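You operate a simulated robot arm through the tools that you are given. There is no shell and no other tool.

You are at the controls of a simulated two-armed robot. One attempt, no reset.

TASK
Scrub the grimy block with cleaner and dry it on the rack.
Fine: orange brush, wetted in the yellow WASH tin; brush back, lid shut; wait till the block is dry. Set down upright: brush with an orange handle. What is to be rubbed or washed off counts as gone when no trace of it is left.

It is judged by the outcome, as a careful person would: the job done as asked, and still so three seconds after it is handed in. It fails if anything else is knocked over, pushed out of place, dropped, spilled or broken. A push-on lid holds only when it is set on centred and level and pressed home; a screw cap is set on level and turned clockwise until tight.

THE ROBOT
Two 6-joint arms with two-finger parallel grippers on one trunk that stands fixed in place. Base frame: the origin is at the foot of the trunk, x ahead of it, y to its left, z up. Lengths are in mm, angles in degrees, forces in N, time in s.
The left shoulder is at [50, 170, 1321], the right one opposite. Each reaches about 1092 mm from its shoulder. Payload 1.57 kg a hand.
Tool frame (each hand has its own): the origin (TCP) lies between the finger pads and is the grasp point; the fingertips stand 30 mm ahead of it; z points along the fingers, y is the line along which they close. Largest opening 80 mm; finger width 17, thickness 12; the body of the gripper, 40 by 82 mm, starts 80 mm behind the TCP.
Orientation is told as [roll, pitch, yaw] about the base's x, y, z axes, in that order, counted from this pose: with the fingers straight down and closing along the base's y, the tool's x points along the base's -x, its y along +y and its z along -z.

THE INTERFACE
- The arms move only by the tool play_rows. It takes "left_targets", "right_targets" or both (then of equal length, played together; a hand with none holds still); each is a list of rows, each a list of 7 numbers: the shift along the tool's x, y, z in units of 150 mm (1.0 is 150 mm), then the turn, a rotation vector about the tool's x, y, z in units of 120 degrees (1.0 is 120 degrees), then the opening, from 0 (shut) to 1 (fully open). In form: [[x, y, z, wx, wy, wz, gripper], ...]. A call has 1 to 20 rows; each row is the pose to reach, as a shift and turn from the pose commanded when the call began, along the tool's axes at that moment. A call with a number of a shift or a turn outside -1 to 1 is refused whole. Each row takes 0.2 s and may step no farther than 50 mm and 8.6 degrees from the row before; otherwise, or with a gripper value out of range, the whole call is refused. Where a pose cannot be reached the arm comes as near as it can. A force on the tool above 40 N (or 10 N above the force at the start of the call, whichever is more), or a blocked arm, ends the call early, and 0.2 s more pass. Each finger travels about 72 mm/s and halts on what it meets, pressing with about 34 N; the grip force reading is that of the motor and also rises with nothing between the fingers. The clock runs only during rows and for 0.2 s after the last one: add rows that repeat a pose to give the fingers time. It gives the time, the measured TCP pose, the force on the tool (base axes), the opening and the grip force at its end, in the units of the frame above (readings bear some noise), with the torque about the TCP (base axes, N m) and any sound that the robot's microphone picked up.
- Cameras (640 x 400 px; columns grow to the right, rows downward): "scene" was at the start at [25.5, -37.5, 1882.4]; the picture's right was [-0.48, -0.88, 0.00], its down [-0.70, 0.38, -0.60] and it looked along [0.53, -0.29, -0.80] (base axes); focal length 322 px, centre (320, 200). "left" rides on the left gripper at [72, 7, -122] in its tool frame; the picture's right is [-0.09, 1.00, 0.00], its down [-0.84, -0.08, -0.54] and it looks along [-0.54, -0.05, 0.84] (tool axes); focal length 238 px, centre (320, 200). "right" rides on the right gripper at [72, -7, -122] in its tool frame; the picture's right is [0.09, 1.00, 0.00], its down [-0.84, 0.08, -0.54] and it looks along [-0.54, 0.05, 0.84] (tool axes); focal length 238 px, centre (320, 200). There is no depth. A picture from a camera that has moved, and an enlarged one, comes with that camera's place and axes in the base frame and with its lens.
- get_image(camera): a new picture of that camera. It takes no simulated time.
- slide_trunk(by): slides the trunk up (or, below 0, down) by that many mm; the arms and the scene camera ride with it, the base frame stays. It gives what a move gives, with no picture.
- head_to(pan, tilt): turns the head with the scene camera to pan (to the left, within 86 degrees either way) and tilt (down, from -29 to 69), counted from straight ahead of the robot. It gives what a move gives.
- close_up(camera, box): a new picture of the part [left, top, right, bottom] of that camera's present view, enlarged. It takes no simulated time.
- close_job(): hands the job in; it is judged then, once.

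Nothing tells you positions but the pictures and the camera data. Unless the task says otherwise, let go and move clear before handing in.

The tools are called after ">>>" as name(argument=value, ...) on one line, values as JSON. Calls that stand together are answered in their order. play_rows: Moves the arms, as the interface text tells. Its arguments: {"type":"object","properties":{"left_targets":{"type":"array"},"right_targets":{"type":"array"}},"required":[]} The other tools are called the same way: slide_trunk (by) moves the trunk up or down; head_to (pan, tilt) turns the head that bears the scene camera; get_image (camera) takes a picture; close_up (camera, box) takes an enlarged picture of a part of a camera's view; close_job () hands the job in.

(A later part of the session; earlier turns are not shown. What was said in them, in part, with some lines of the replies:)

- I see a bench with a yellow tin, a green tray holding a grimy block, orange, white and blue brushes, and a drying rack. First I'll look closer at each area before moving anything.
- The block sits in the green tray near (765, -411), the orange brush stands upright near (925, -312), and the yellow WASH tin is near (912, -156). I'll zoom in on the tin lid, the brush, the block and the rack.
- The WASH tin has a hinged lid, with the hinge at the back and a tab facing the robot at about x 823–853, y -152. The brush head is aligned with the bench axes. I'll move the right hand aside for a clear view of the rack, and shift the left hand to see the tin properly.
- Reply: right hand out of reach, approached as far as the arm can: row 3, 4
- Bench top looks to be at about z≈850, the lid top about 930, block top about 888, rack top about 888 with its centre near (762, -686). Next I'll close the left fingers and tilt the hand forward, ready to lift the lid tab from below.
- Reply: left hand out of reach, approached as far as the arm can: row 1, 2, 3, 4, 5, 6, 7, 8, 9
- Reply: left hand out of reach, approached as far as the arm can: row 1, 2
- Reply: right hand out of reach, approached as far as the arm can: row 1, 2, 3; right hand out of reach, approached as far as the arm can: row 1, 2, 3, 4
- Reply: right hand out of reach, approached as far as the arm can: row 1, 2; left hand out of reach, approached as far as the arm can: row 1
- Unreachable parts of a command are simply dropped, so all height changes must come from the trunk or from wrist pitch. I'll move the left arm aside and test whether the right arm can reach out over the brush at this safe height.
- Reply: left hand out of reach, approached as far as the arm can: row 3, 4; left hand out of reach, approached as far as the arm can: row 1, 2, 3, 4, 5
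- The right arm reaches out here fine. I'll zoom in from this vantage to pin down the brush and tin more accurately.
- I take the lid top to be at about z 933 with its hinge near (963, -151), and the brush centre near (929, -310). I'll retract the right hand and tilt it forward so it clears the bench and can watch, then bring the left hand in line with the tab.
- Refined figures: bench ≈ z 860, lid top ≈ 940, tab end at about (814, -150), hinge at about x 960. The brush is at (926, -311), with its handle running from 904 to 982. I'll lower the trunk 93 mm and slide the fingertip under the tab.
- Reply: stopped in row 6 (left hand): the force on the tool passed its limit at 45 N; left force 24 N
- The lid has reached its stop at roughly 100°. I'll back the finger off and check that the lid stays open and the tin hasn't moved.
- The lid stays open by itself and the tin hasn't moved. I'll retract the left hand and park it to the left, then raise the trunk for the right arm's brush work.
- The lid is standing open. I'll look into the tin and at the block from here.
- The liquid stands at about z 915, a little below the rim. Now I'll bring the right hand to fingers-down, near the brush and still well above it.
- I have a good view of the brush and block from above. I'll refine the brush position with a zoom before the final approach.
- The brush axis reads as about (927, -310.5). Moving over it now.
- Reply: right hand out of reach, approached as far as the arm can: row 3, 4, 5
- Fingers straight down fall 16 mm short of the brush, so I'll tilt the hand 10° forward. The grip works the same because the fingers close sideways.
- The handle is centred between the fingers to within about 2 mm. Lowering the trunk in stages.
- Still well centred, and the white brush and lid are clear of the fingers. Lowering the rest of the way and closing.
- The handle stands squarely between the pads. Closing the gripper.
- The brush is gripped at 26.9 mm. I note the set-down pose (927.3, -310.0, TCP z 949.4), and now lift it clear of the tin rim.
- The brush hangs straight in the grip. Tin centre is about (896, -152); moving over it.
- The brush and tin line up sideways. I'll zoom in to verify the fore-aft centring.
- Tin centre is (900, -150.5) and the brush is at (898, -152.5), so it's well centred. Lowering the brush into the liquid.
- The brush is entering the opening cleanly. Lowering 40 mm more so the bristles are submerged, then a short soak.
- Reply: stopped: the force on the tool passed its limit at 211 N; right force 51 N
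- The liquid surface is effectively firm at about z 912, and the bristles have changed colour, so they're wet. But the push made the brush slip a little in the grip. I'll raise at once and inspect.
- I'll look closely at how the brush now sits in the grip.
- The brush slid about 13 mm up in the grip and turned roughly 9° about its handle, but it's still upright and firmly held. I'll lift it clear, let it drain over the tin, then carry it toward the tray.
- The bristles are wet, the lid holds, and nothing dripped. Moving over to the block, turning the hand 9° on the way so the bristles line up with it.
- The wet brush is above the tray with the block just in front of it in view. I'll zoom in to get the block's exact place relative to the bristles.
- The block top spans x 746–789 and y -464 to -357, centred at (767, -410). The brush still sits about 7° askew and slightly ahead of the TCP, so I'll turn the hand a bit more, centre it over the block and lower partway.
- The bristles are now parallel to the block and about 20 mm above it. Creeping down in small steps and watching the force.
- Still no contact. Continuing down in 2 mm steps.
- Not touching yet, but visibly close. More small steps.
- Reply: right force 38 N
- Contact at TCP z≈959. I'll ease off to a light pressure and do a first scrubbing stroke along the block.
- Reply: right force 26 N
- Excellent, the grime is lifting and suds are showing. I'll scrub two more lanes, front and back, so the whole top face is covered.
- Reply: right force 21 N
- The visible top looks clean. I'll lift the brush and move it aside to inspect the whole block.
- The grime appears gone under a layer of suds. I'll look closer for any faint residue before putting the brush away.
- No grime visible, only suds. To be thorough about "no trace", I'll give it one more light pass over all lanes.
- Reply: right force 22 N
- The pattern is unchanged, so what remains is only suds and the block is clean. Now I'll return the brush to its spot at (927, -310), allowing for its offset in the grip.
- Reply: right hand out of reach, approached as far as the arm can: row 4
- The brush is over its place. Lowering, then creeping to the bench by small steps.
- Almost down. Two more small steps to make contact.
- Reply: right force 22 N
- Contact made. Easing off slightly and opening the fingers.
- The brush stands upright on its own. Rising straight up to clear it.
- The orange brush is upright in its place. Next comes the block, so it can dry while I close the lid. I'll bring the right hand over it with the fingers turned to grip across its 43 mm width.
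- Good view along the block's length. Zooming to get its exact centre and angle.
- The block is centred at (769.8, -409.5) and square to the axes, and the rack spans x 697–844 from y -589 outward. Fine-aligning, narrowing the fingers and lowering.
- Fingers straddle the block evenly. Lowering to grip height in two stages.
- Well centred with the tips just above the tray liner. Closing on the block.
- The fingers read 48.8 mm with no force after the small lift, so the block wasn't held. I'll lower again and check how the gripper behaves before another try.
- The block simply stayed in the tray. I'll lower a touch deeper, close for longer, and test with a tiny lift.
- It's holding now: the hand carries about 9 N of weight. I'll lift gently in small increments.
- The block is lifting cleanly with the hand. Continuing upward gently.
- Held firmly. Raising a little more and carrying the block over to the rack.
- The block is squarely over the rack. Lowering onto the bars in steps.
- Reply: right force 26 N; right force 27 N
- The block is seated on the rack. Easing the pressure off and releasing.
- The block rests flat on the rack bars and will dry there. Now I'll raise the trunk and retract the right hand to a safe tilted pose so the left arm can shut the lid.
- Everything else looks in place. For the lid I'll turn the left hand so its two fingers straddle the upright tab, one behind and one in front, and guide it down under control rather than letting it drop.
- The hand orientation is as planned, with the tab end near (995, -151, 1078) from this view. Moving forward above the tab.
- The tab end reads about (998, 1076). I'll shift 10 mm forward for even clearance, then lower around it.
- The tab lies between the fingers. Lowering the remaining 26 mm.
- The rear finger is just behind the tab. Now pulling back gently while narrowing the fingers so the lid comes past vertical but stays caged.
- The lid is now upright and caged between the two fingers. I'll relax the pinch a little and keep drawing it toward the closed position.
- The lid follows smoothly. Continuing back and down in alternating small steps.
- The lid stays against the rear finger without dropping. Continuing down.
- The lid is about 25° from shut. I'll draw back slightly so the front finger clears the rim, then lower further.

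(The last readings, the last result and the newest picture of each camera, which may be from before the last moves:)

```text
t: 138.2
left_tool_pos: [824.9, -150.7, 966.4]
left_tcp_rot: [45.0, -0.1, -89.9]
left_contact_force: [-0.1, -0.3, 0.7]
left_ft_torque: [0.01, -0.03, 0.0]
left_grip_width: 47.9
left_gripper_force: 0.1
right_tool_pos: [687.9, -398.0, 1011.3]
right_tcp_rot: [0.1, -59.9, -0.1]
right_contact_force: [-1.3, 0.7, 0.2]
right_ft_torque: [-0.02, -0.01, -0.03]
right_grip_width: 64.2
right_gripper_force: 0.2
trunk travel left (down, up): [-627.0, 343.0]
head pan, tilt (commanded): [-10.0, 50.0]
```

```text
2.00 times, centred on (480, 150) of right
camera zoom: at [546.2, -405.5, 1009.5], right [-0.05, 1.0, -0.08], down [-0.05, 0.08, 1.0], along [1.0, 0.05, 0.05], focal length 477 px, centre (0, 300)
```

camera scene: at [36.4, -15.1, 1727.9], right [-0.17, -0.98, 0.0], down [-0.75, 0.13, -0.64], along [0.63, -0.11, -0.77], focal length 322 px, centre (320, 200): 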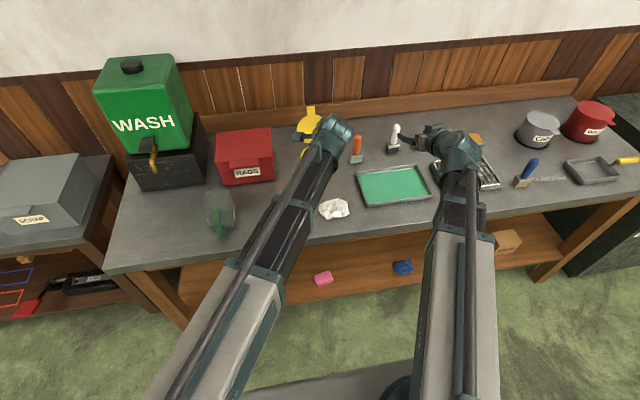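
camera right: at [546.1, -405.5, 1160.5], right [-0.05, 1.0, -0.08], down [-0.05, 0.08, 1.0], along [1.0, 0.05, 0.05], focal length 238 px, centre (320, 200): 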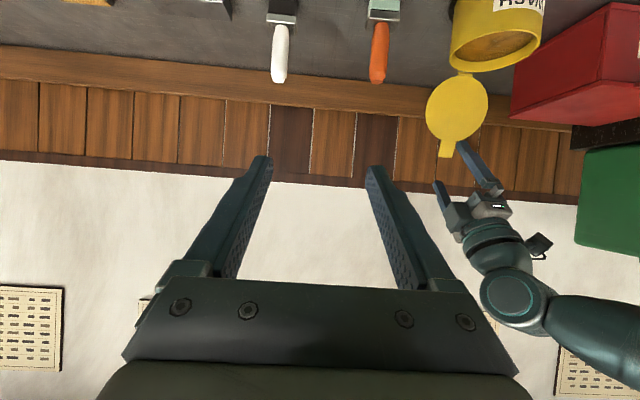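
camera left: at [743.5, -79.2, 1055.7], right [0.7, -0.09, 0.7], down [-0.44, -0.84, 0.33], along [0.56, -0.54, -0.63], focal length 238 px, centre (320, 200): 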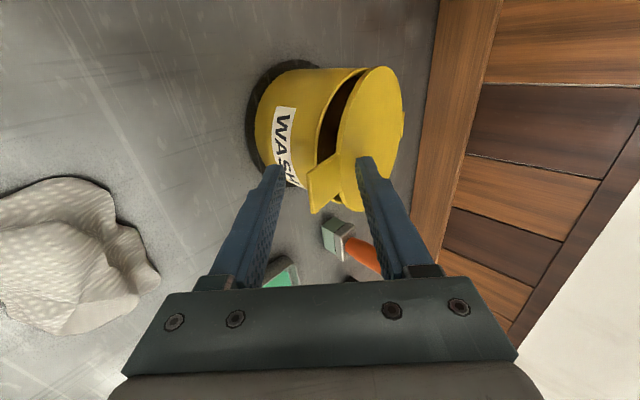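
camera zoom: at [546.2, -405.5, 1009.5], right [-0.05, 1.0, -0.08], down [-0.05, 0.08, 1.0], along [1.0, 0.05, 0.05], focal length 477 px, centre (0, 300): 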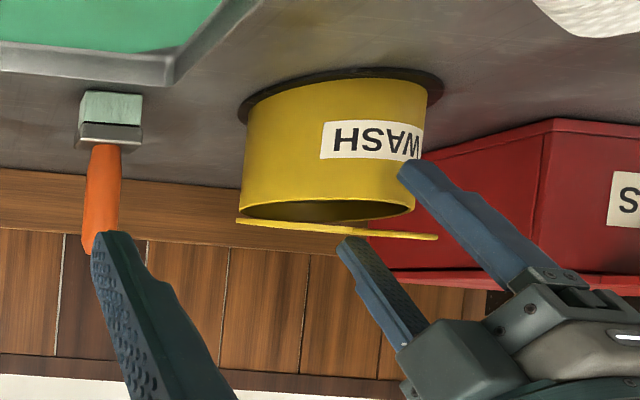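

Nearly shut. Lowering the last bit in small steps with the upper finger pressing on the lid.

>>> slide_trunk(by=-10)

>>> slide_trunk(by=-5)

>>> slide_trunk(by=-3)

>>> close_up(camera="right", box=[400, 50, 560, 250])

>>> get_image(camera="left")

```text
t: 138.7
left_tool_pos: [824.6, -150.8, 955.5]
left_tcp_rot: [44.9, 0.0, -90.0]
left_contact_force: [-0.2, -0.7, 0.6]
left_ft_torque: [0.0, 0.0, 0.0]
left_grip_width: 48.1
left_gripper_force: 0.3
right_tool_pos: [687.9, -398.1, 1001.4]
right_tcp_rot: [0.1, -59.8, -0.2]
right_contact_force: [0.4, -0.5, 0.7]
right_ft_torque: [-0.01, 0.02, 0.0]
right_grip_width: 64.0
right_gripper_force: 0.2
trunk travel left (down, up): [-617.0, 353.0]
head pan, tilt (commanded): [-10.0, 50.0]
```

```text
t: 139.3
left_tool_pos: [824.5, -150.6, 950.3]
left_tcp_rot: [45.0, -0.1, -90.0]
left_contact_force: [0.1, 0.1, 0.5]
left_ft_torque: [0.01, 0.0, -0.01]
left_grip_width: 47.9
left_gripper_force: 0.1
right_tool_pos: [688.0, -398.3, 995.4]
right_tcp_rot: [0.2, -59.9, -0.1]
right_contact_force: [0.3, 0.4, 0.5]
right_ft_torque: [0.02, 0.0, 0.01]
right_grip_width: 63.8
right_gripper_force: 0.1
trunk travel left (down, up): [-612.0, 358.0]
head pan, tilt (commanded): [-10.0, 50.0]
```

```text
t: 139.8
left_tool_pos: [824.7, -151.1, 949.1]
left_tcp_rot: [45.1, -0.1, -90.1]
left_contact_force: [-0.3, 0.9, 3.8]
left_ft_torque: [0.0, -0.18, 0.0]
left_grip_width: 49.5
left_gripper_force: 1.0
right_tool_pos: [688.8, -398.3, 993.8]
right_tcp_rot: [0.1, -59.9, -0.1]
right_contact_force: [-0.8, -0.3, 0.2]
right_ft_torque: [0.0, 0.01, 0.01]
right_grip_width: 64.1
right_gripper_force: 0.2
trunk travel left (down, up): [-609.0, 361.0]
head pan, tilt (commanded): [-10.0, 50.0]
```

```text
2.00 times, centred on (480, 150) of right
camera zoom: at [546.0, -405.5, 991.7], right [-0.05, 1.0, -0.08], down [-0.05, 0.08, 1.0], along [1.0, 0.05, 0.05], focal length 477 px, centre (0, 300)
```

zoom: 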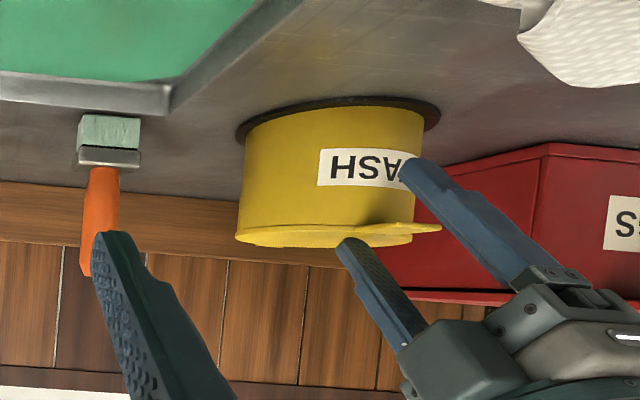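

```text
taken
camera left: at [743.2, -79.2, 1038.0], right [0.7, -0.09, 0.71], down [-0.44, -0.84, 0.33], along [0.56, -0.54, -0.63], focal length 238 px, centre (320, 200)
```

left: 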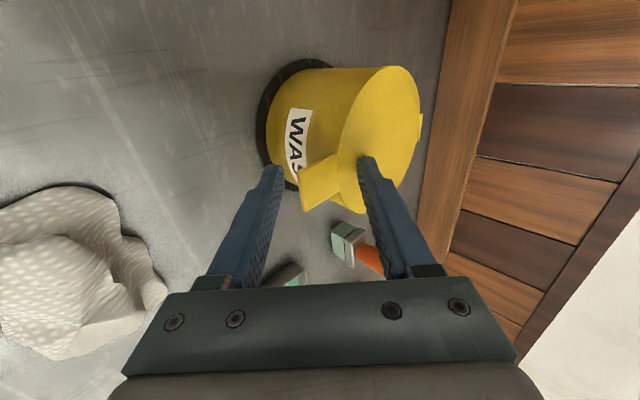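

The lid looks shut and the finger is resting on it with about 4 N. A slight extra press to be sure it's home.

>>> slide_trunk(by=-2)

>>> slide_trunk(by=-2)

>>> close_up(camera="right", box=[440, 80, 540, 200])

```text
t: 140.3
left_tool_pos: [823.3, -151.5, 946.9]
left_tcp_rot: [45.1, -0.1, -90.0]
left_contact_force: [-3.6, -0.5, 9.1]
left_ft_torque: [0.01, -0.35, -0.01]
left_grip_width: 52.0
left_gripper_force: 2.2
right_tool_pos: [686.8, -398.4, 991.1]
right_tcp_rot: [0.2, -59.9, -0.1]
right_contact_force: [-0.9, -0.1, -0.1]
right_ft_torque: [-0.05, -0.01, -0.01]
right_grip_width: 63.7
right_gripper_force: 0.0
trunk travel left (down, up): [-607.0, 363.0]
head pan, tilt (commanded): [-10.0, 50.0]
```

```text
t: 140.8
left_tool_pos: [822.5, -151.2, 946.2]
left_tcp_rot: [45.2, 0.0, -90.1]
left_contact_force: [-6.0, 0.1, 16.2]
left_ft_torque: [0.01, -0.67, -0.07]
left_grip_width: 54.3
left_gripper_force: 3.2
right_tool_pos: [686.4, -397.2, 990.9]
right_tcp_rot: [0.2, -60.0, 0.0]
right_contact_force: [-0.6, 0.9, 0.4]
right_ft_torque: [-0.02, 0.01, 0.02]
right_grip_width: 64.1
right_gripper_force: 0.1
trunk travel left (down, up): [-605.0, 365.0]
head pan, tilt (commanded): [-10.0, 50.0]
```

```text
3.33 times, centred on (490, 140) of right
camera zoom: at [544.6, -405.4, 988.6], right [-0.05, 1.0, -0.08], down [-0.05, 0.08, 1.0], along [1.0, 0.05, 0.05], focal length 794 px, centre (-247, 400)
```

zoom: 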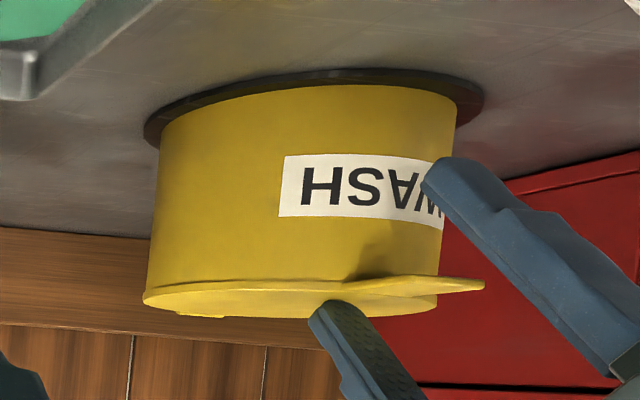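

The lid is flush all round after a 16 N press. Opening the fingers to lift off, then backing away from the tab.

>>> play_rows(left_targets=[[0, 0, 0, 0, 0, 0, 0.75], [0, 0, 0, 0, 0, 0, 0.9], [0, 0, 0, 0, 0, 0, 0.9], [0, 0, 0, 0, 0, 0, 0.9]])

>>> play_rows(left_targets=[[0, -0.08, -0.08, 0, 0, 0, 0.9], [0, -0.2, -0.2, 0, 0, 0, 0.9], [0, -0.35, -0.35, 0, 0, 0, 0.9], [0, -0.45, -0.45, 0, 0, 0, 0.9]])

>>> get_image(camera="left")

>>> close_up(camera="right", box=[400, 50, 560, 250])

>>> get_image(camera="scene")

```text
t: 141.8
left_tool_pos: [824.8, -151.0, 943.8]
left_tcp_rot: [45.0, -0.1, -90.0]
left_contact_force: [-0.1, -0.5, -0.7]
left_ft_torque: [-0.01, -0.01, -0.02]
left_grip_width: 72.0
left_gripper_force: 0.1
right_tool_pos: [686.6, -399.0, 989.3]
right_tcp_rot: [0.2, -59.9, -0.2]
right_contact_force: [0.7, 0.5, -0.1]
right_ft_torque: [-0.01, -0.01, 0.04]
right_grip_width: 63.9
right_gripper_force: 0.0
trunk travel left (down, up): [-605.0, 365.0]
head pan, tilt (commanded): [-10.0, 50.0]
```

```text
t: 142.8
left_tool_pos: [727.5, -150.1, 943.2]
left_tcp_rot: [45.0, -0.1, -90.1]
left_contact_force: [0.1, 0.0, 1.4]
left_ft_torque: [-0.01, 0.04, 0.01]
left_grip_width: 71.2
left_gripper_force: 0.0
right_tool_pos: [687.4, -399.0, 988.9]
right_tcp_rot: [0.1, -59.9, -0.1]
right_contact_force: [-0.2, -1.2, 0.0]
right_ft_torque: [0.0, -0.01, -0.04]
right_grip_width: 63.8
right_gripper_force: 0.1
trunk travel left (down, up): [-605.0, 365.0]
head pan, tilt (commanded): [-10.0, 50.0]
```

```text
taken
camera left: at [646.9, -79.0, 1033.7], right [0.7, -0.09, 0.7], down [-0.44, -0.84, 0.33], along [0.56, -0.54, -0.63], focal length 238 px, centre (320, 200)
```

left: 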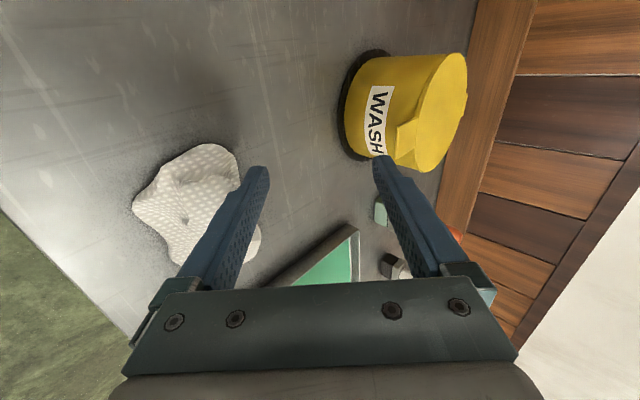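

```text
2.00 times, centred on (480, 150) of right
camera zoom: at [546.1, -405.5, 987.5], right [-0.05, 1.0, -0.08], down [-0.05, 0.08, 1.0], along [1.0, 0.05, 0.05], focal length 477 px, centre (0, 300)
```

zoom: 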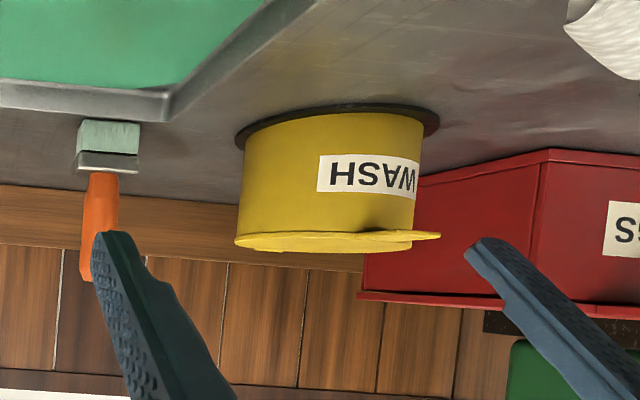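

```text
taken
camera scene: at [36.1, -15.1, 1554.9], right [-0.17, -0.98, 0.0], down [-0.75, 0.13, -0.64], along [0.63, -0.11, -0.77], focal length 322 px, centre (320, 200)
```

scene: 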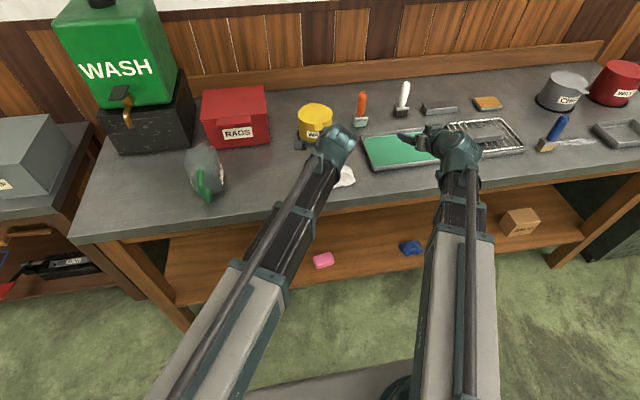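

The lid is shut and the hand is clear of the tab. The lower finger is just above the crumpled paper, so I'll go straight up now.

>>> slide_trunk(by=160)

>>> get_image(camera="scene")

>>> get_image(camera="left")

```text
t: 144.7
left_tool_pos: [728.6, -150.7, 1104.0]
left_tcp_rot: [44.8, -0.1, -90.0]
left_contact_force: [0.8, 0.5, -0.2]
left_ft_torque: [0.0, 0.02, 0.03]
left_grip_width: 72.1
left_gripper_force: 0.1
right_tool_pos: [687.1, -398.9, 1148.2]
right_tcp_rot: [0.2, -59.9, -0.1]
right_contact_force: [1.2, 0.9, 0.3]
right_ft_torque: [-0.01, 0.01, 0.04]
right_grip_width: 63.9
right_gripper_force: 0.1
trunk travel left (down, up): [-765.0, 205.0]
head pan, tilt (commanded): [-10.0, 50.0]
```

```text
taken
camera scene: at [36.5, -15.2, 1714.8], right [-0.17, -0.98, 0.0], down [-0.75, 0.13, -0.64], along [0.63, -0.11, -0.77], focal length 322 px, centre (320, 200)
```

scene: 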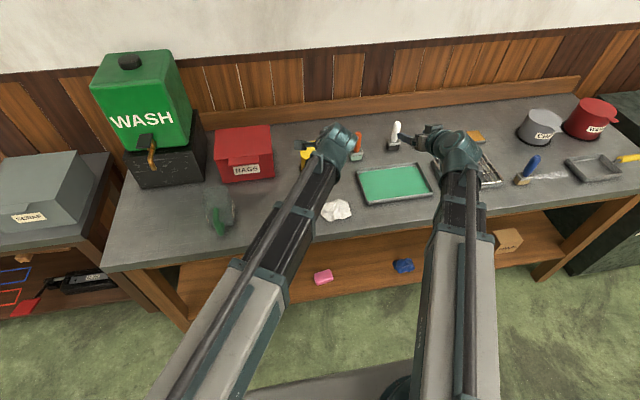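

```text
taken
camera left: at [647.6, -79.2, 1193.4], right [0.7, -0.09, 0.7], down [-0.44, -0.84, 0.33], along [0.56, -0.54, -0.63], focal length 238 px, centre (320, 200)
```

left: 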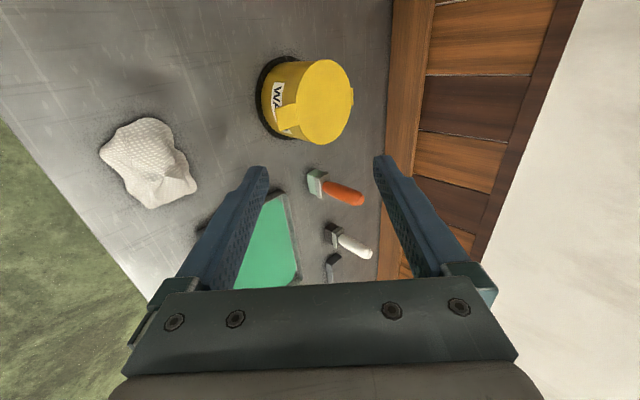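

All clear. I'll park the left hand to the side and bring the right camera over the rack to check the block.

>>> play_rows(right_targets=[[0, -0.25, 0, 0, 0, 0, 0.8], [0, -0.5, 0, 0, 0, 0, 0.8], [0, -0.75, 0, 0, 0, 0, 0.8], [0, -1.0, 0, 0, 0, 0, 0.8]], left_targets=[[0.25, -0.045, -0.045, 0, 0, 0, 0.9], [0.5, -0.09, -0.09, 0, 0, 0, 0.9], [0.75, -0.135, -0.135, 0, 0, 0, 0.9], [1.0, -0.179, -0.179, 0, 0, 0, 0.9]])

>>> play_rows(right_targets=[[0.128, -0.0667, 0.038, 0, 0.05, 0, 0.8], [0.247, -0.1333, 0.071, 0, 0.1, 0, 0.8], [0.357, -0.2, 0.098, 0, 0.15, 0, 0.8], [0.457, -0.2667, 0.119, 0, 0.2, 0, 0.8], [0.546, -0.3333, 0.134, 0, 0.25, 0, 0.8], [0.622, -0.4, 0.142, 0, 0.3, 0, 0.8], [0.685, -0.4667, 0.142, 0, 0.35, 0, 0.8], [0.735, -0.5333, 0.135, 0, 0.4, 0, 0.8], [0.772, -0.6, 0.12, 0, 0.45, 0, 0.8], [0.795, -0.6667, 0.097, 0, 0.5, 0, 0.8], [0.795, -0.6667, 0.097, 0, 0.5, 0, 0.8]])

>>> get_image(camera="right")

>>> get_image(camera="scene")

```text
t: 145.7
left_tool_pos: [692.5, -0.7, 1102.7]
left_tcp_rot: [44.9, -0.2, -90.1]
left_contact_force: [-0.5, -0.5, -0.7]
left_ft_torque: [0.04, 0.0, 0.01]
left_grip_width: 71.7
left_gripper_force: 0.1
right_tool_pos: [690.9, -549.1, 1149.1]
right_tcp_rot: [0.3, -60.0, -0.1]
right_contact_force: [-0.8, 0.1, -0.7]
right_ft_torque: [-0.03, -0.01, 0.0]
right_grip_width: 63.9
right_gripper_force: 0.1
trunk travel left (down, up): [-765.0, 205.0]
head pan, tilt (commanded): [-10.0, 50.0]
```

```text
t: 148.1
left_tool_pos: [693.6, -0.0, 1103.1]
left_tcp_rot: [44.9, 0.0, -90.0]
left_contact_force: [-0.7, 0.0, 0.7]
left_ft_torque: [-0.04, -0.02, 0.02]
left_grip_width: 72.0
left_gripper_force: 0.1
right_tool_pos: [641.0, -646.9, 1039.6]
right_tcp_rot: [0.1, 0.1, 0.0]
right_contact_force: [-0.4, 0.4, 0.1]
right_ft_torque: [0.03, -0.01, 0.02]
right_grip_width: 64.3
right_gripper_force: 0.1
trunk travel left (down, up): [-765.0, 205.0]
head pan, tilt (commanded): [-10.0, 50.0]
```

```text
taken
camera right: at [569.2, -653.7, 1161.1], right [-0.09, 1.0, 0.0], down [0.84, 0.08, 0.54], along [0.54, 0.05, -0.84], focal length 238 px, centre (320, 200)
```

right: 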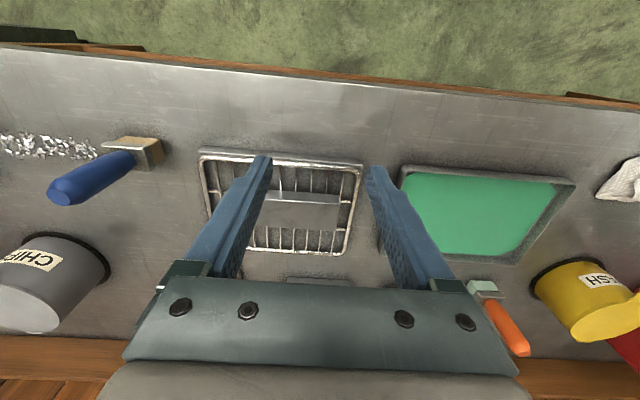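

```text
taken
camera scene: at [36.2, -15.1, 1714.9], right [-0.17, -0.98, 0.0], down [-0.75, 0.13, -0.64], along [0.63, -0.11, -0.77], focal length 322 px, centre (320, 200)
```

scene: 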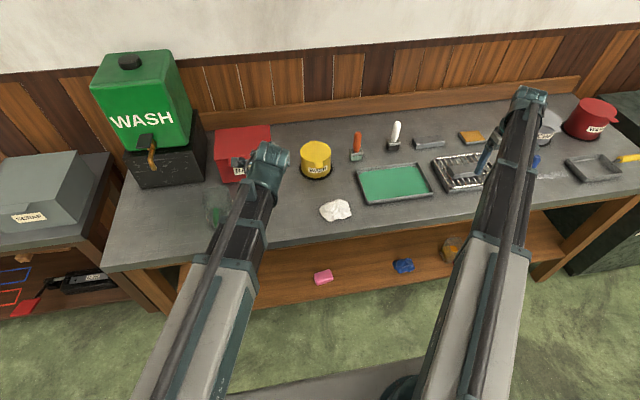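

>>> close_up(camera="right", box=[240, 140, 370, 265])

>>> close_up(camera="scene", box=[425, 120, 525, 210])

>>> close_up(camera="scene", box=[290, 110, 420, 220])

```text
3.20 times, centred on (305, 202) of right
camera zoom: at [569.2, -653.7, 1161.1], right [-0.09, 1.0, 0.0], down [0.84, 0.08, 0.54], along [0.54, 0.05, -0.84], focal length 763 px, centre (368, 192)
```

zoom: 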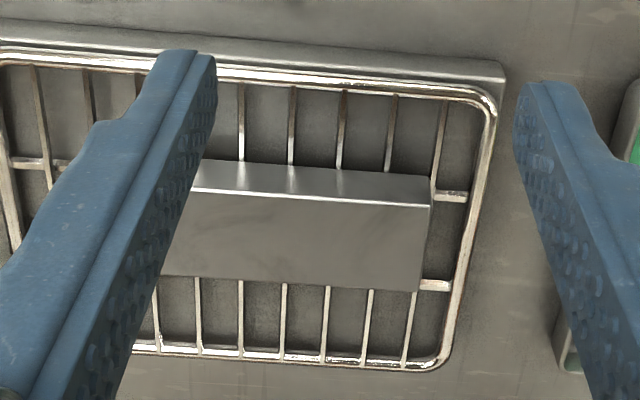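

```text
4.44 times, centred on (475, 165) of scene
camera zoom: at [36.2, -15.1, 1714.9], right [-0.17, -0.98, 0.0], down [-0.75, 0.13, -0.64], along [0.63, -0.11, -0.77], focal length 1431 px, centre (-369, 356)
```

zoom: 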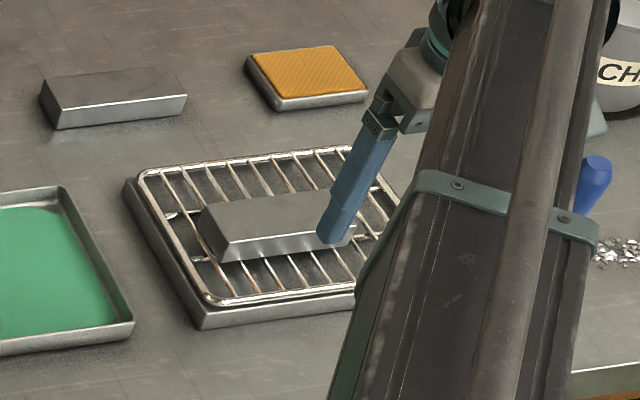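

```text
3.64 times, centred on (355, 165) of scene
camera zoom: at [36.2, -15.1, 1714.9], right [-0.17, -0.98, 0.0], down [-0.75, 0.13, -0.64], along [0.63, -0.11, -0.77], focal length 1171 px, centre (193, 327)
```

zoom: 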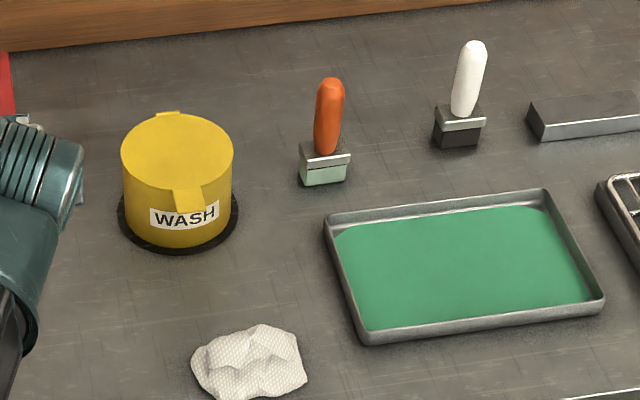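

The lid is closed, the brush is upright in its place, and the block looks free of suds on the rack. I'll move the hand so the whole block is visible, and let more time pass for drying.

>>> play_rows(right_targets=[[-0.25, 0, 0, 0, 0, 0, 0.8], [-0.5, 0, 0, 0, 0, 0, 0.8], [-0.733, 0, 0, 0, 0, 0, 0.8], [-0.733, 0, 0, 0, 0, 0, 0.8], [-0.733, 0, 0, 0, 0, 0, 0.8], [-0.733, 0, 0, 0, 0, 0, 0.8], [-0.733, 0, 0, 0, 0, 0, 0.8], [-0.733, 0, 0, 0, 0, 0, 0.8], [-0.733, 0, 0, 0, 0, 0, 0.8], [-0.733, 0, 0, 0, 0, 0, 0.8], [-0.733, 0, 0, 0, 0, 0, 0.8], [-0.733, 0, 0, 0, 0, 0, 0.8], [-0.733, 0, 0, 0, 0, 0, 0.8], [-0.733, 0, 0, 0, 0, 0, 0.8], [-0.733, 0, 0, 0, 0, 0, 0.8], [-0.733, 0, 0, 0, 0, 0, 0.8], [-0.733, 0, 0, 0, 0, 0, 0.8], [-0.733, 0, 0, 0, 0, 0, 0.8], [-0.733, 0, 0, 0, 0, 0, 0.8], [-0.733, 0, 0, 0, 0, 0, 0.8]])

>>> close_up(camera="right", box=[230, 70, 380, 200])

>>> get_image(camera="right")

```text
t: 152.3
left_tool_pos: [694.3, 0.4, 1103.4]
left_tcp_rot: [45.0, -0.2, -90.0]
left_contact_force: [0.0, 0.2, 0.0]
left_ft_torque: [0.02, 0.0, -0.01]
left_grip_width: 72.4
left_gripper_force: 0.0
right_tool_pos: [749.3, -648.1, 1040.2]
right_tcp_rot: [0.1, 0.1, 0.0]
right_contact_force: [0.1, -0.7, -0.2]
right_ft_torque: [-0.01, -0.01, -0.01]
right_grip_width: 64.2
right_gripper_force: 0.0
right hand out of reach, approached as far as the arm can: row 1
trunk travel left (down, up): [-765.0, 205.0]
head pan, tilt (commanded): [-10.0, 50.0]
```

```text
3.08 times, centred on (305, 135) of right
camera zoom: at [677.3, -654.5, 1160.8], right [-0.09, 1.0, 0.0], down [0.84, 0.08, 0.54], along [0.54, 0.05, -0.84], focal length 733 px, centre (366, 400)
```

zoom: 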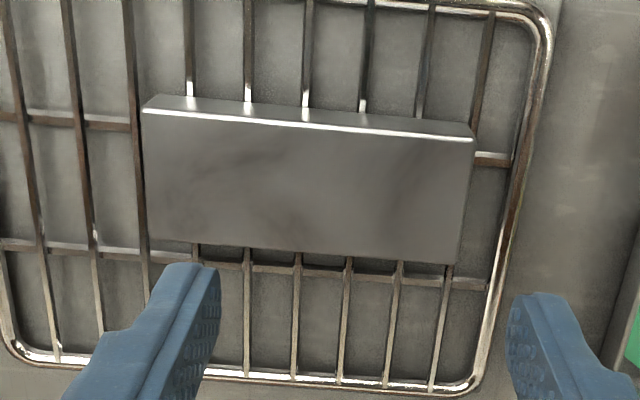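

```text
taken
camera right: at [677.3, -654.5, 1160.8], right [-0.09, 1.0, 0.0], down [0.84, 0.08, 0.54], along [0.54, 0.05, -0.84], focal length 238 px, centre (320, 200)
```

right: 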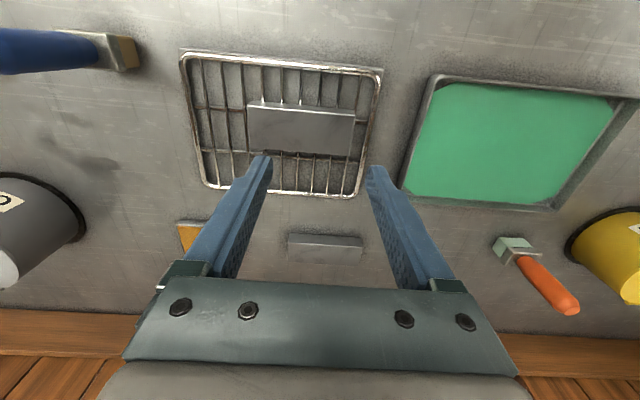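

The suds are gone and the block looks clean and dry. I'll look closely for any faint residue, comparing it with the plain grey bar's own texture.

>>> close_up(camera="right", box=[240, 90, 370, 165])

>>> close_up(camera="scene", box=[440, 140, 500, 190])

>>> close_up(camera="scene", box=[400, 125, 460, 165])

```text
4.92 times, centred on (305, 128) of right
camera zoom: at [677.3, -654.5, 1160.8], right [-0.09, 1.0, 0.0], down [0.84, 0.08, 0.54], along [0.54, 0.05, -0.84], focal length 1173 px, centre (394, 557)
```

zoom: 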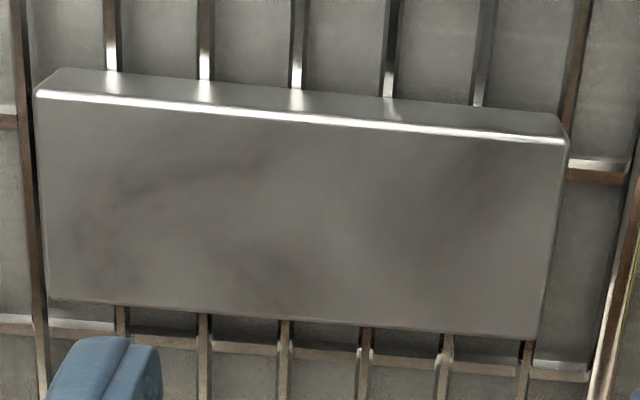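

```text
8.00 times, centred on (470, 165) of scene
camera zoom: at [36.4, -15.2, 1714.9], right [-0.17, -0.98, 0.0], down [-0.75, 0.13, -0.64], along [0.63, -0.11, -0.77], focal length 2576 px, centre (-880, 480)
```

zoom: 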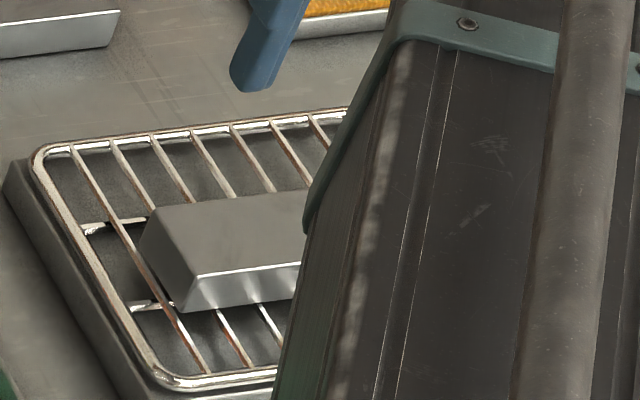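

```text
10.00 times, centred on (430, 145) of scene
camera zoom: at [36.4, -15.2, 1714.9], right [-0.17, -0.98, 0.0], down [-0.75, 0.13, -0.64], along [0.63, -0.11, -0.77], focal length 3221 px, centre (-780, 750)
```

zoom: 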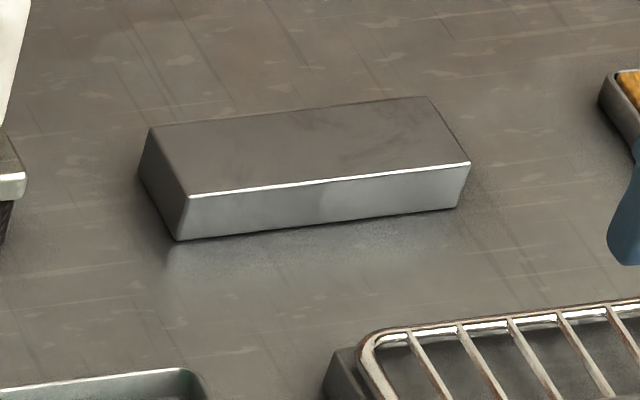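

The block's surface matches the untouched grey bar, so the faint mottling is just metal texture. I'll draw the right hand back and wait longer to be certain the block is fully dry.

>>> play_rows(right_targets=[[0.25, 0.05, 0, 0, 0, 0, 0.8], [0.5, 0.1, 0, 0, 0, 0, 0.8], [0.75, 0.15, 0, 0, 0, 0, 0.8], [0.9, 0.2, 0, 0, 0, 0, 0.8], [0.9, 0.2, 0, 0, 0, 0, 0.8], [0.9, 0.2, 0, 0, 0, 0, 0.8], [0.9, 0.2, 0, 0, 0, 0, 0.8], [0.9, 0.2, 0, 0, 0, 0, 0.8], [0.9, 0.2, 0, 0, 0, 0, 0.8], [0.9, 0.2, 0, 0, 0, 0, 0.8], [0.9, 0.2, 0, 0, 0, 0, 0.8], [0.9, 0.2, 0, 0, 0, 0, 0.8], [0.9, 0.2, 0, 0, 0, 0, 0.8], [0.9, 0.2, 0, 0, 0, 0, 0.8], [0.9, 0.2, 0, 0, 0, 0, 0.8], [0.9, 0.2, 0, 0, 0, 0, 0.8], [0.9, 0.2, 0, 0, 0, 0, 0.8], [0.9, 0.2, 0, 0, 0, 0, 0.8], [0.9, 0.2, 0, 0, 0, 0, 0.8], [0.9, 0.2, 0, 0, 0, 0, 0.8]])

>>> play_rows(right_targets=[[0, 0, 0, 0, 0, 0, 0.8], [0, 0, 0, 0, 0, 0, 0.8], [0, 0, 0, 0, 0, 0, 0.8], [0, 0, 0, 0, 0, 0, 0.8], [0, 0, 0, 0, 0, 0, 0.8], [0, 0, 0, 0, 0, 0, 0.8], [0, 0, 0, 0, 0, 0, 0.8], [0, 0, 0, 0, 0, 0, 0.8], [0, 0, 0, 0, 0, 0, 0.8], [0, 0, 0, 0, 0, 0, 0.8], [0, 0, 0, 0, 0, 0, 0.8], [0, 0, 0, 0, 0, 0, 0.8], [0, 0, 0, 0, 0, 0, 0.8], [0, 0, 0, 0, 0, 0, 0.8], [0, 0, 0, 0, 0, 0, 0.8], [0, 0, 0, 0, 0, 0, 0.8], [0, 0, 0, 0, 0, 0, 0.8], [0, 0, 0, 0, 0, 0, 0.8], [0, 0, 0, 0, 0, 0, 0.8], [0, 0, 0, 0, 0, 0, 0.8]])

>>> play_rows(right_targets=[[0, 0, 0, 0, 0, 0, 0.8], [0, 0, 0, 0, 0, 0, 0.8], [0, 0, 0, 0, 0, 0, 0.8], [0, 0, 0, 0, 0, 0, 0.8], [0, 0, 0, 0, 0, 0, 0.8], [0, 0, 0, 0, 0, 0, 0.8], [0, 0, 0, 0, 0, 0, 0.8], [0, 0, 0, 0, 0, 0, 0.8], [0, 0, 0, 0, 0, 0, 0.8], [0, 0, 0, 0, 0, 0, 0.8], [0, 0, 0, 0, 0, 0, 0.8], [0, 0, 0, 0, 0, 0, 0.8], [0, 0, 0, 0, 0, 0, 0.8], [0, 0, 0, 0, 0, 0, 0.8], [0, 0, 0, 0, 0, 0, 0.8], [0, 0, 0, 0, 0, 0, 0.8], [0, 0, 0, 0, 0, 0, 0.8], [0, 0, 0, 0, 0, 0, 0.8], [0, 0, 0, 0, 0, 0, 0.8], [0, 0, 0, 0, 0, 0, 0.8]])

>>> play_rows(right_targets=[[0, 0, 0, 0, 0, 0, 0.8], [0, 0, 0, 0, 0, 0, 0.8], [0, 0, 0, 0, 0, 0, 0.8], [0, 0, 0, 0, 0, 0, 0.8], [0, 0, 0, 0, 0, 0, 0.8], [0, 0, 0, 0, 0, 0, 0.8], [0, 0, 0, 0, 0, 0, 0.8], [0, 0, 0, 0, 0, 0, 0.8], [0, 0, 0, 0, 0, 0, 0.8], [0, 0, 0, 0, 0, 0, 0.8], [0, 0, 0, 0, 0, 0, 0.8], [0, 0, 0, 0, 0, 0, 0.8], [0, 0, 0, 0, 0, 0, 0.8], [0, 0, 0, 0, 0, 0, 0.8], [0, 0, 0, 0, 0, 0, 0.8], [0, 0, 0, 0, 0, 0, 0.8], [0, 0, 0, 0, 0, 0, 0.8], [0, 0, 0, 0, 0, 0, 0.8], [0, 0, 0, 0, 0, 0, 0.8], [0, 0, 0, 0, 0, 0, 0.8]])

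>>> get_image(camera="right")

>>> get_image(camera="scene")

```text
t: 156.5
left_tool_pos: [693.7, -0.6, 1104.2]
left_tcp_rot: [45.0, -0.1, -90.1]
left_contact_force: [0.1, -0.5, -0.2]
left_ft_torque: [0.05, 0.01, 0.0]
left_grip_width: 71.9
left_gripper_force: 0.0
right_tool_pos: [615.2, -617.0, 1039.7]
right_tcp_rot: [0.1, 0.1, 0.1]
right_contact_force: [0.5, 0.6, 0.0]
right_ft_torque: [0.05, -0.01, -0.02]
right_grip_width: 64.0
right_gripper_force: 0.0
trunk travel left (down, up): [-765.0, 205.0]
head pan, tilt (commanded): [-10.0, 50.0]
```

```text
t: 160.7
left_tool_pos: [693.9, -1.1, 1103.9]
left_tcp_rot: [44.9, -0.1, -90.0]
left_contact_force: [0.5, 0.2, -0.7]
left_ft_torque: [-0.01, -0.01, 0.01]
left_grip_width: 71.9
left_gripper_force: 0.0
right_tool_pos: [614.8, -615.9, 1039.3]
right_tcp_rot: [0.1, 0.1, 0.0]
right_contact_force: [0.0, 0.5, -0.6]
right_ft_torque: [-0.01, 0.01, 0.01]
right_grip_width: 63.9
right_gripper_force: 0.2
trunk travel left (down, up): [-765.0, 205.0]
head pan, tilt (commanded): [-10.0, 50.0]
```

```text
t: 164.9
left_tool_pos: [694.6, -0.4, 1102.8]
left_tcp_rot: [44.8, -0.1, -90.1]
left_contact_force: [-0.5, -1.3, 0.3]
left_ft_torque: [0.01, 0.0, 0.02]
left_grip_width: 71.9
left_gripper_force: 0.0
right_tool_pos: [615.5, -617.0, 1039.7]
right_tcp_rot: [0.1, 0.1, 0.0]
right_contact_force: [0.7, 0.3, 0.5]
right_ft_torque: [-0.02, -0.03, 0.04]
right_grip_width: 64.1
right_gripper_force: 0.1
trunk travel left (down, up): [-765.0, 205.0]
head pan, tilt (commanded): [-10.0, 50.0]
```

```text
t: 169.1
left_tool_pos: [693.8, -1.6, 1103.2]
left_tcp_rot: [44.9, -0.1, -90.0]
left_contact_force: [0.3, -0.3, 0.1]
left_ft_torque: [0.01, -0.02, 0.03]
left_grip_width: 72.0
left_gripper_force: 0.2
right_tool_pos: [616.7, -617.5, 1038.8]
right_tcp_rot: [0.1, 0.0, 0.0]
right_contact_force: [-0.1, -0.2, 0.0]
right_ft_torque: [0.01, 0.02, -0.02]
right_grip_width: 63.9
right_gripper_force: 0.0
trunk travel left (down, up): [-765.0, 205.0]
head pan, tilt (commanded): [-10.0, 50.0]
```

```text
taken
camera right: at [544.6, -624.4, 1160.9], right [-0.09, 1.0, 0.0], down [0.84, 0.08, 0.54], along [0.54, 0.05, -0.84], focal length 238 px, centre (320, 200)
```

right: 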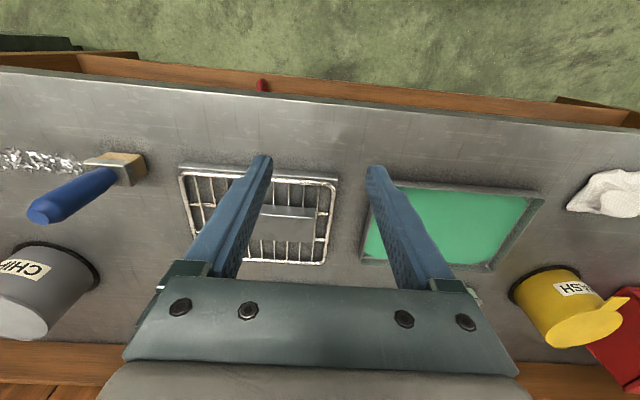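

```text
taken
camera scene: at [36.4, -15.2, 1714.9], right [-0.17, -0.98, 0.0], down [-0.75, 0.13, -0.64], along [0.63, -0.11, -0.77], focal length 322 px, centre (320, 200)
```

scene: 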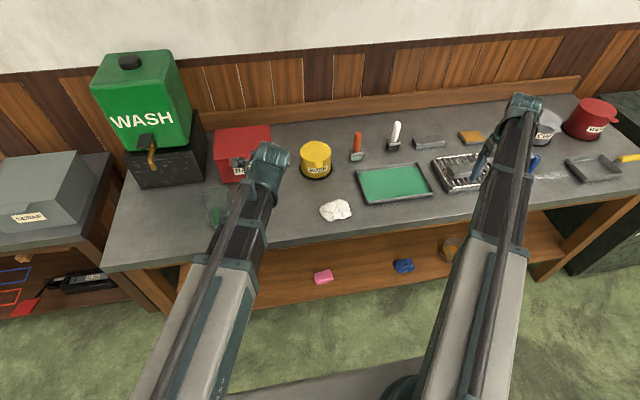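

Waiting a bit longer, then a final check of block, brush and lid.

>>> play_rows(right_targets=[[-0.2, -0.05, 0, 0, 0, 0, 0.8], [-0.45, -0.1, 0, 0, 0, 0, 0.8], [-0.7, -0.15, 0, 0, 0, 0, 0.8], [-0.9, -0.2, 0, 0, 0, 0, 0.8], [-0.9, -0.2, 0, 0, 0, 0, 0.8], [-0.9, -0.2, 0, 0, 0, 0, 0.8], [-0.9, -0.2, 0, 0, 0, 0, 0.8], [-0.9, -0.2, 0, 0, 0, 0, 0.8], [-0.9, -0.2, 0, 0, 0, 0, 0.8], [-0.9, -0.2, 0, 0, 0, 0, 0.8], [-0.9, -0.2, 0, 0, 0, 0, 0.8], [-0.9, -0.2, 0, 0, 0, 0, 0.8], [-0.9, -0.2, 0, 0, 0, 0, 0.8], [-0.9, -0.2, 0, 0, 0, 0, 0.8], [-0.9, -0.2, 0, 0, 0, 0, 0.8], [-0.9, -0.2, 0, 0, 0, 0, 0.8], [-0.9, -0.2, 0, 0, 0, 0, 0.8], [-0.9, -0.2, 0, 0, 0, 0, 0.8], [-0.9, -0.2, 0, 0, 0, 0, 0.8], [-0.9, -0.2, 0, 0, 0, 0, 0.8]])

>>> close_up(camera="right", box=[240, 90, 370, 165])

>>> close_up(camera="scene", box=[290, 110, 420, 220])

>>> get_image(camera="right")

```text
t: 173.3
left_tool_pos: [693.1, -0.2, 1103.7]
left_tcp_rot: [44.9, -0.1, -90.0]
left_contact_force: [0.3, -1.2, 0.6]
left_ft_torque: [0.01, 0.0, 0.02]
left_grip_width: 71.9
left_gripper_force: 0.1
right_tool_pos: [751.6, -648.8, 1039.3]
right_tcp_rot: [0.1, 0.1, -0.1]
right_contact_force: [0.5, -0.2, -0.8]
right_ft_torque: [0.02, -0.04, -0.03]
right_grip_width: 64.2
right_gripper_force: 0.1
trunk travel left (down, up): [-765.0, 205.0]
head pan, tilt (commanded): [-10.0, 50.0]
```

```text
4.92 times, centred on (305, 128) of right
camera zoom: at [679.8, -655.7, 1160.8], right [-0.09, 1.0, 0.0], down [0.84, 0.08, 0.54], along [0.54, 0.05, -0.84], focal length 1173 px, centre (394, 557)
```

zoom: 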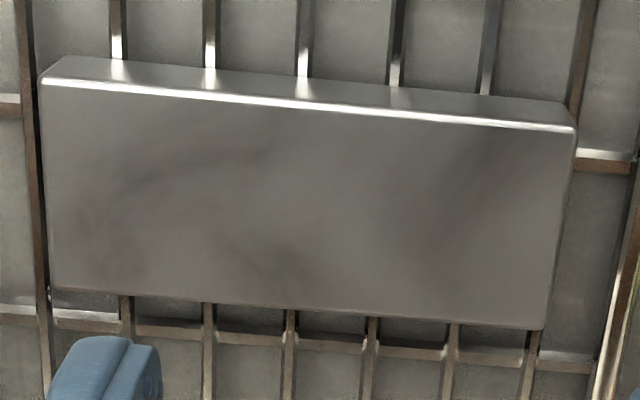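

```text
3.64 times, centred on (355, 165) of scene
camera zoom: at [36.4, -15.2, 1714.9], right [-0.17, -0.98, 0.0], down [-0.75, 0.13, -0.64], along [0.63, -0.11, -0.77], focal length 1171 px, centre (193, 327)
```

zoom: 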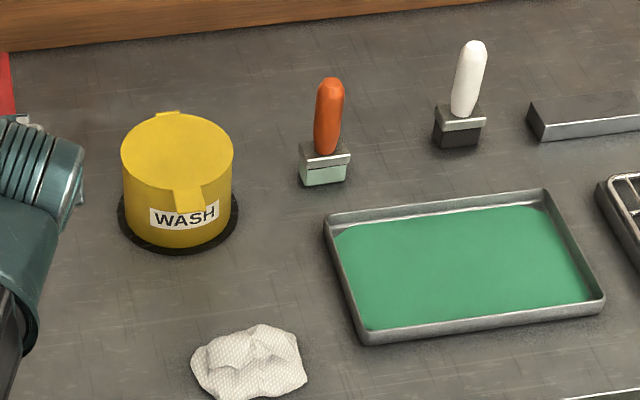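

```text
taken
camera right: at [679.8, -655.7, 1160.8], right [-0.09, 1.0, 0.0], down [0.84, 0.08, 0.54], along [0.54, 0.05, -0.84], focal length 238 px, centre (320, 200)
```

right: 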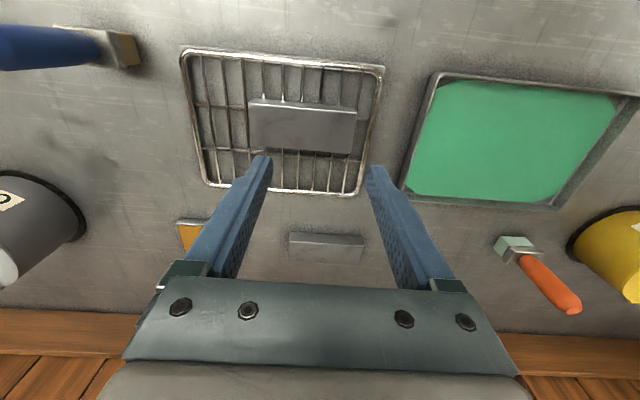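

The block's look hasn't changed for over 20 s: clean, no suds, dry. The lid is shut and the orange brush is upright in place. I'll move the right hand clear and wait a final few seconds.

>>> play_rows(right_targets=[[0.25, 0.08, 0, 0, 0, 0, 0.8], [0.5, 0.16, 0, 0, 0, 0, 0.8], [0.75, 0.24, 0, 0, 0, 0, 0.8], [1.0, 0.32, 0, 0, 0, 0, 0.8], [1.0, 0.32, 0, 0, 0, 0, 0.8], [1.0, 0.32, 0, 0, 0, 0, 0.8], [1.0, 0.32, 0, 0, 0, 0, 0.8], [1.0, 0.32, 0, 0, 0, 0, 0.8], [1.0, 0.32, 0, 0, 0, 0, 0.8], [1.0, 0.32, 0, 0, 0, 0, 0.8], [1.0, 0.32, 0, 0, 0, 0, 0.8], [1.0, 0.32, 0, 0, 0, 0, 0.8], [1.0, 0.32, 0, 0, 0, 0, 0.8], [1.0, 0.32, 0, 0, 0, 0, 0.8], [1.0, 0.32, 0, 0, 0, 0, 0.8], [1.0, 0.32, 0, 0, 0, 0, 0.8], [1.0, 0.32, 0, 0, 0, 0, 0.8], [1.0, 0.32, 0, 0, 0, 0, 0.8], [1.0, 0.32, 0, 0, 0, 0, 0.8], [1.0, 0.32, 0, 0, 0, 0, 0.8]])

>>> play_rows(right_targets=[[0, 0, 0, 0, 0, 0, 0.8], [0, 0, 0, 0, 0, 0, 0.8], [0, 0, 0, 0, 0, 0, 0.8], [0, 0, 0, 0, 0, 0, 0.8], [0, 0, 0, 0, 0, 0, 0.8], [0, 0, 0, 0, 0, 0, 0.8], [0, 0, 0, 0, 0, 0, 0.8], [0, 0, 0, 0, 0, 0, 0.8], [0, 0, 0, 0, 0, 0, 0.8], [0, 0, 0, 0, 0, 0, 0.8], [0, 0, 0, 0, 0, 0, 0.8], [0, 0, 0, 0, 0, 0, 0.8], [0, 0, 0, 0, 0, 0, 0.8], [0, 0, 0, 0, 0, 0, 0.8], [0, 0, 0, 0, 0, 0, 0.8], [0, 0, 0, 0, 0, 0, 0.8], [0, 0, 0, 0, 0, 0, 0.8], [0, 0, 0, 0, 0, 0, 0.8], [0, 0, 0, 0, 0, 0, 0.8], [0, 0, 0, 0, 0, 0, 0.8]])

>>> play_rows(right_targets=[[0, 0, 0, 0, 0, 0, 0.8], [0, 0, 0, 0, 0, 0, 0.8], [0, 0, 0, 0, 0, 0, 0.8], [0, 0, 0, 0, 0, 0, 0.8], [0, 0, 0, 0, 0, 0, 0.8], [0, 0, 0, 0, 0, 0, 0.8], [0, 0, 0, 0, 0, 0, 0.8], [0, 0, 0, 0, 0, 0, 0.8], [0, 0, 0, 0, 0, 0, 0.8], [0, 0, 0, 0, 0, 0, 0.8], [0, 0, 0, 0, 0, 0, 0.8], [0, 0, 0, 0, 0, 0, 0.8], [0, 0, 0, 0, 0, 0, 0.8], [0, 0, 0, 0, 0, 0, 0.8], [0, 0, 0, 0, 0, 0, 0.8], [0, 0, 0, 0, 0, 0, 0.8], [0, 0, 0, 0, 0, 0, 0.8], [0, 0, 0, 0, 0, 0, 0.8], [0, 0, 0, 0, 0, 0, 0.8], [0, 0, 0, 0, 0, 0, 0.8]])

>>> get_image(camera="scene")

>>> close_up(camera="scene", box=[420, 120, 520, 210])

>>> close_up(camera="scene", box=[290, 130, 345, 190])

```text
t: 177.5
left_tool_pos: [693.3, -0.6, 1104.0]
left_tcp_rot: [44.9, -0.1, -90.1]
left_contact_force: [0.5, 0.8, -0.7]
left_ft_torque: [-0.01, -0.02, -0.01]
left_grip_width: 72.2
left_gripper_force: 0.2
right_tool_pos: [600.2, -598.1, 1039.9]
right_tcp_rot: [0.1, 0.1, 0.0]
right_contact_force: [-0.4, 0.5, -0.4]
right_ft_torque: [-0.02, -0.03, 0.0]
right_grip_width: 63.9
right_gripper_force: 0.1
right hand out of reach, approached as far as the arm can: row 2
trunk travel left (down, up): [-765.0, 205.0]
head pan, tilt (commanded): [-10.0, 50.0]
```

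```text
t: 181.7
left_tool_pos: [693.8, 0.2, 1102.7]
left_tcp_rot: [45.0, -0.2, -89.9]
left_contact_force: [0.8, 0.0, -0.3]
left_ft_torque: [-0.02, 0.02, 0.04]
left_grip_width: 71.7
left_gripper_force: 0.0
right_tool_pos: [600.4, -597.1, 1038.9]
right_tcp_rot: [0.2, 0.0, 0.0]
right_contact_force: [0.5, 0.2, 0.1]
right_ft_torque: [-0.04, 0.01, 0.02]
right_grip_width: 63.8
right_gripper_force: 0.0
trunk travel left (down, up): [-765.0, 205.0]
head pan, tilt (commanded): [-10.0, 50.0]
```

```text
t: 185.9
left_tool_pos: [693.6, -0.0, 1104.5]
left_tcp_rot: [44.9, -0.2, -89.9]
left_contact_force: [0.0, 0.4, 0.2]
left_ft_torque: [0.02, 0.01, -0.01]
left_grip_width: 72.1
left_gripper_force: 0.0
right_tool_pos: [600.3, -598.1, 1039.1]
right_tcp_rot: [0.0, 0.1, 0.1]
right_contact_force: [-1.1, -0.4, -0.2]
right_ft_torque: [-0.02, 0.02, -0.04]
right_grip_width: 64.1
right_gripper_force: 0.1
trunk travel left (down, up): [-765.0, 205.0]
head pan, tilt (commanded): [-10.0, 50.0]
```

```text
taken
camera scene: at [36.4, -15.2, 1714.9], right [-0.17, -0.98, 0.0], down [-0.75, 0.13, -0.64], along [0.63, -0.11, -0.77], focal length 322 px, centre (320, 200)
```

scene: 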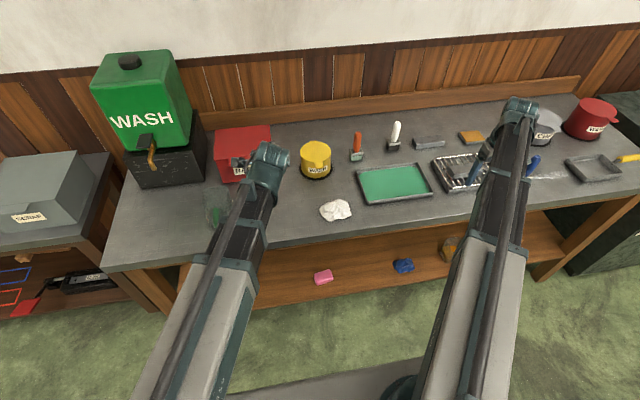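

```text
4.44 times, centred on (470, 165) of scene
camera zoom: at [36.4, -15.2, 1714.9], right [-0.17, -0.98, 0.0], down [-0.75, 0.13, -0.64], along [0.63, -0.11, -0.77], focal length 1431 px, centre (-347, 356)
```

zoom: 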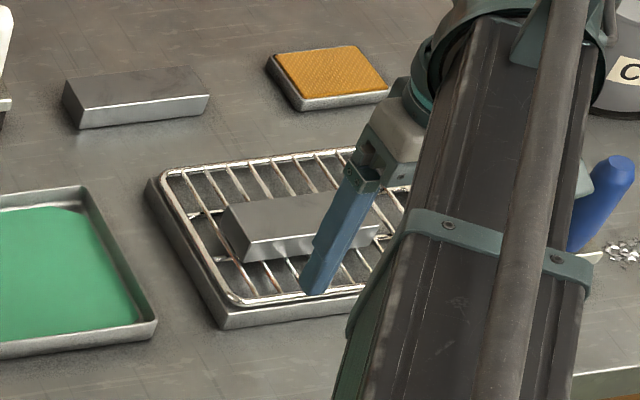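

```text
6.67 times, centred on (318, 160) of scene
camera zoom: at [36.4, -15.2, 1714.9], right [-0.17, -0.98, 0.0], down [-0.75, 0.13, -0.64], along [0.63, -0.11, -0.77], focal length 2147 px, centre (337, 467)
```

zoom: 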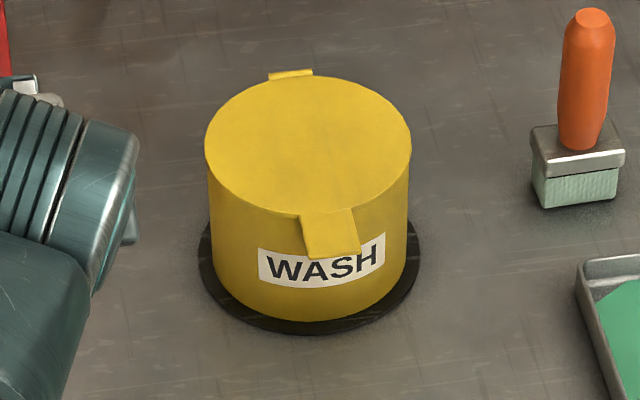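

The block is clean and dry on the rack, the lid is shut flush on its tin, and the orange brush stands upright in its spot. Both hands are clear and nothing else has moved, so I'm handing the job in.

>>> close_job()

```text
The job is handed in.
```

I scrubbed the block clean with the orange brush, wetted in the yellow WASH tin, and left it on the rack. It sat there about 74 seconds. By the end I could see no grime or suds on it, and it looked dry. The job is handed in; I haven't seen the verdict.

- **Brush:** it's back in its spot, standing upright.
- **Tin:** the lid is shut flush; I pressed it down lightly and checked from two cameras.
- **Other items:** nothing looked knocked over, moved or spilled in the last pictures.

- **Hard dip:** the liquid in the tin was solid in the simulation, so the brush hit it hard (211 N) and slipped about 13 mm in the grip. The bristles still got wet and the tin did not move.
- **First lift failed:** my first attempt to lift the block failed. It stayed in the tray, and the second attempt held.
- **Not checked:** I didn't look at the underside of the block. The grime I could see was on the top face.
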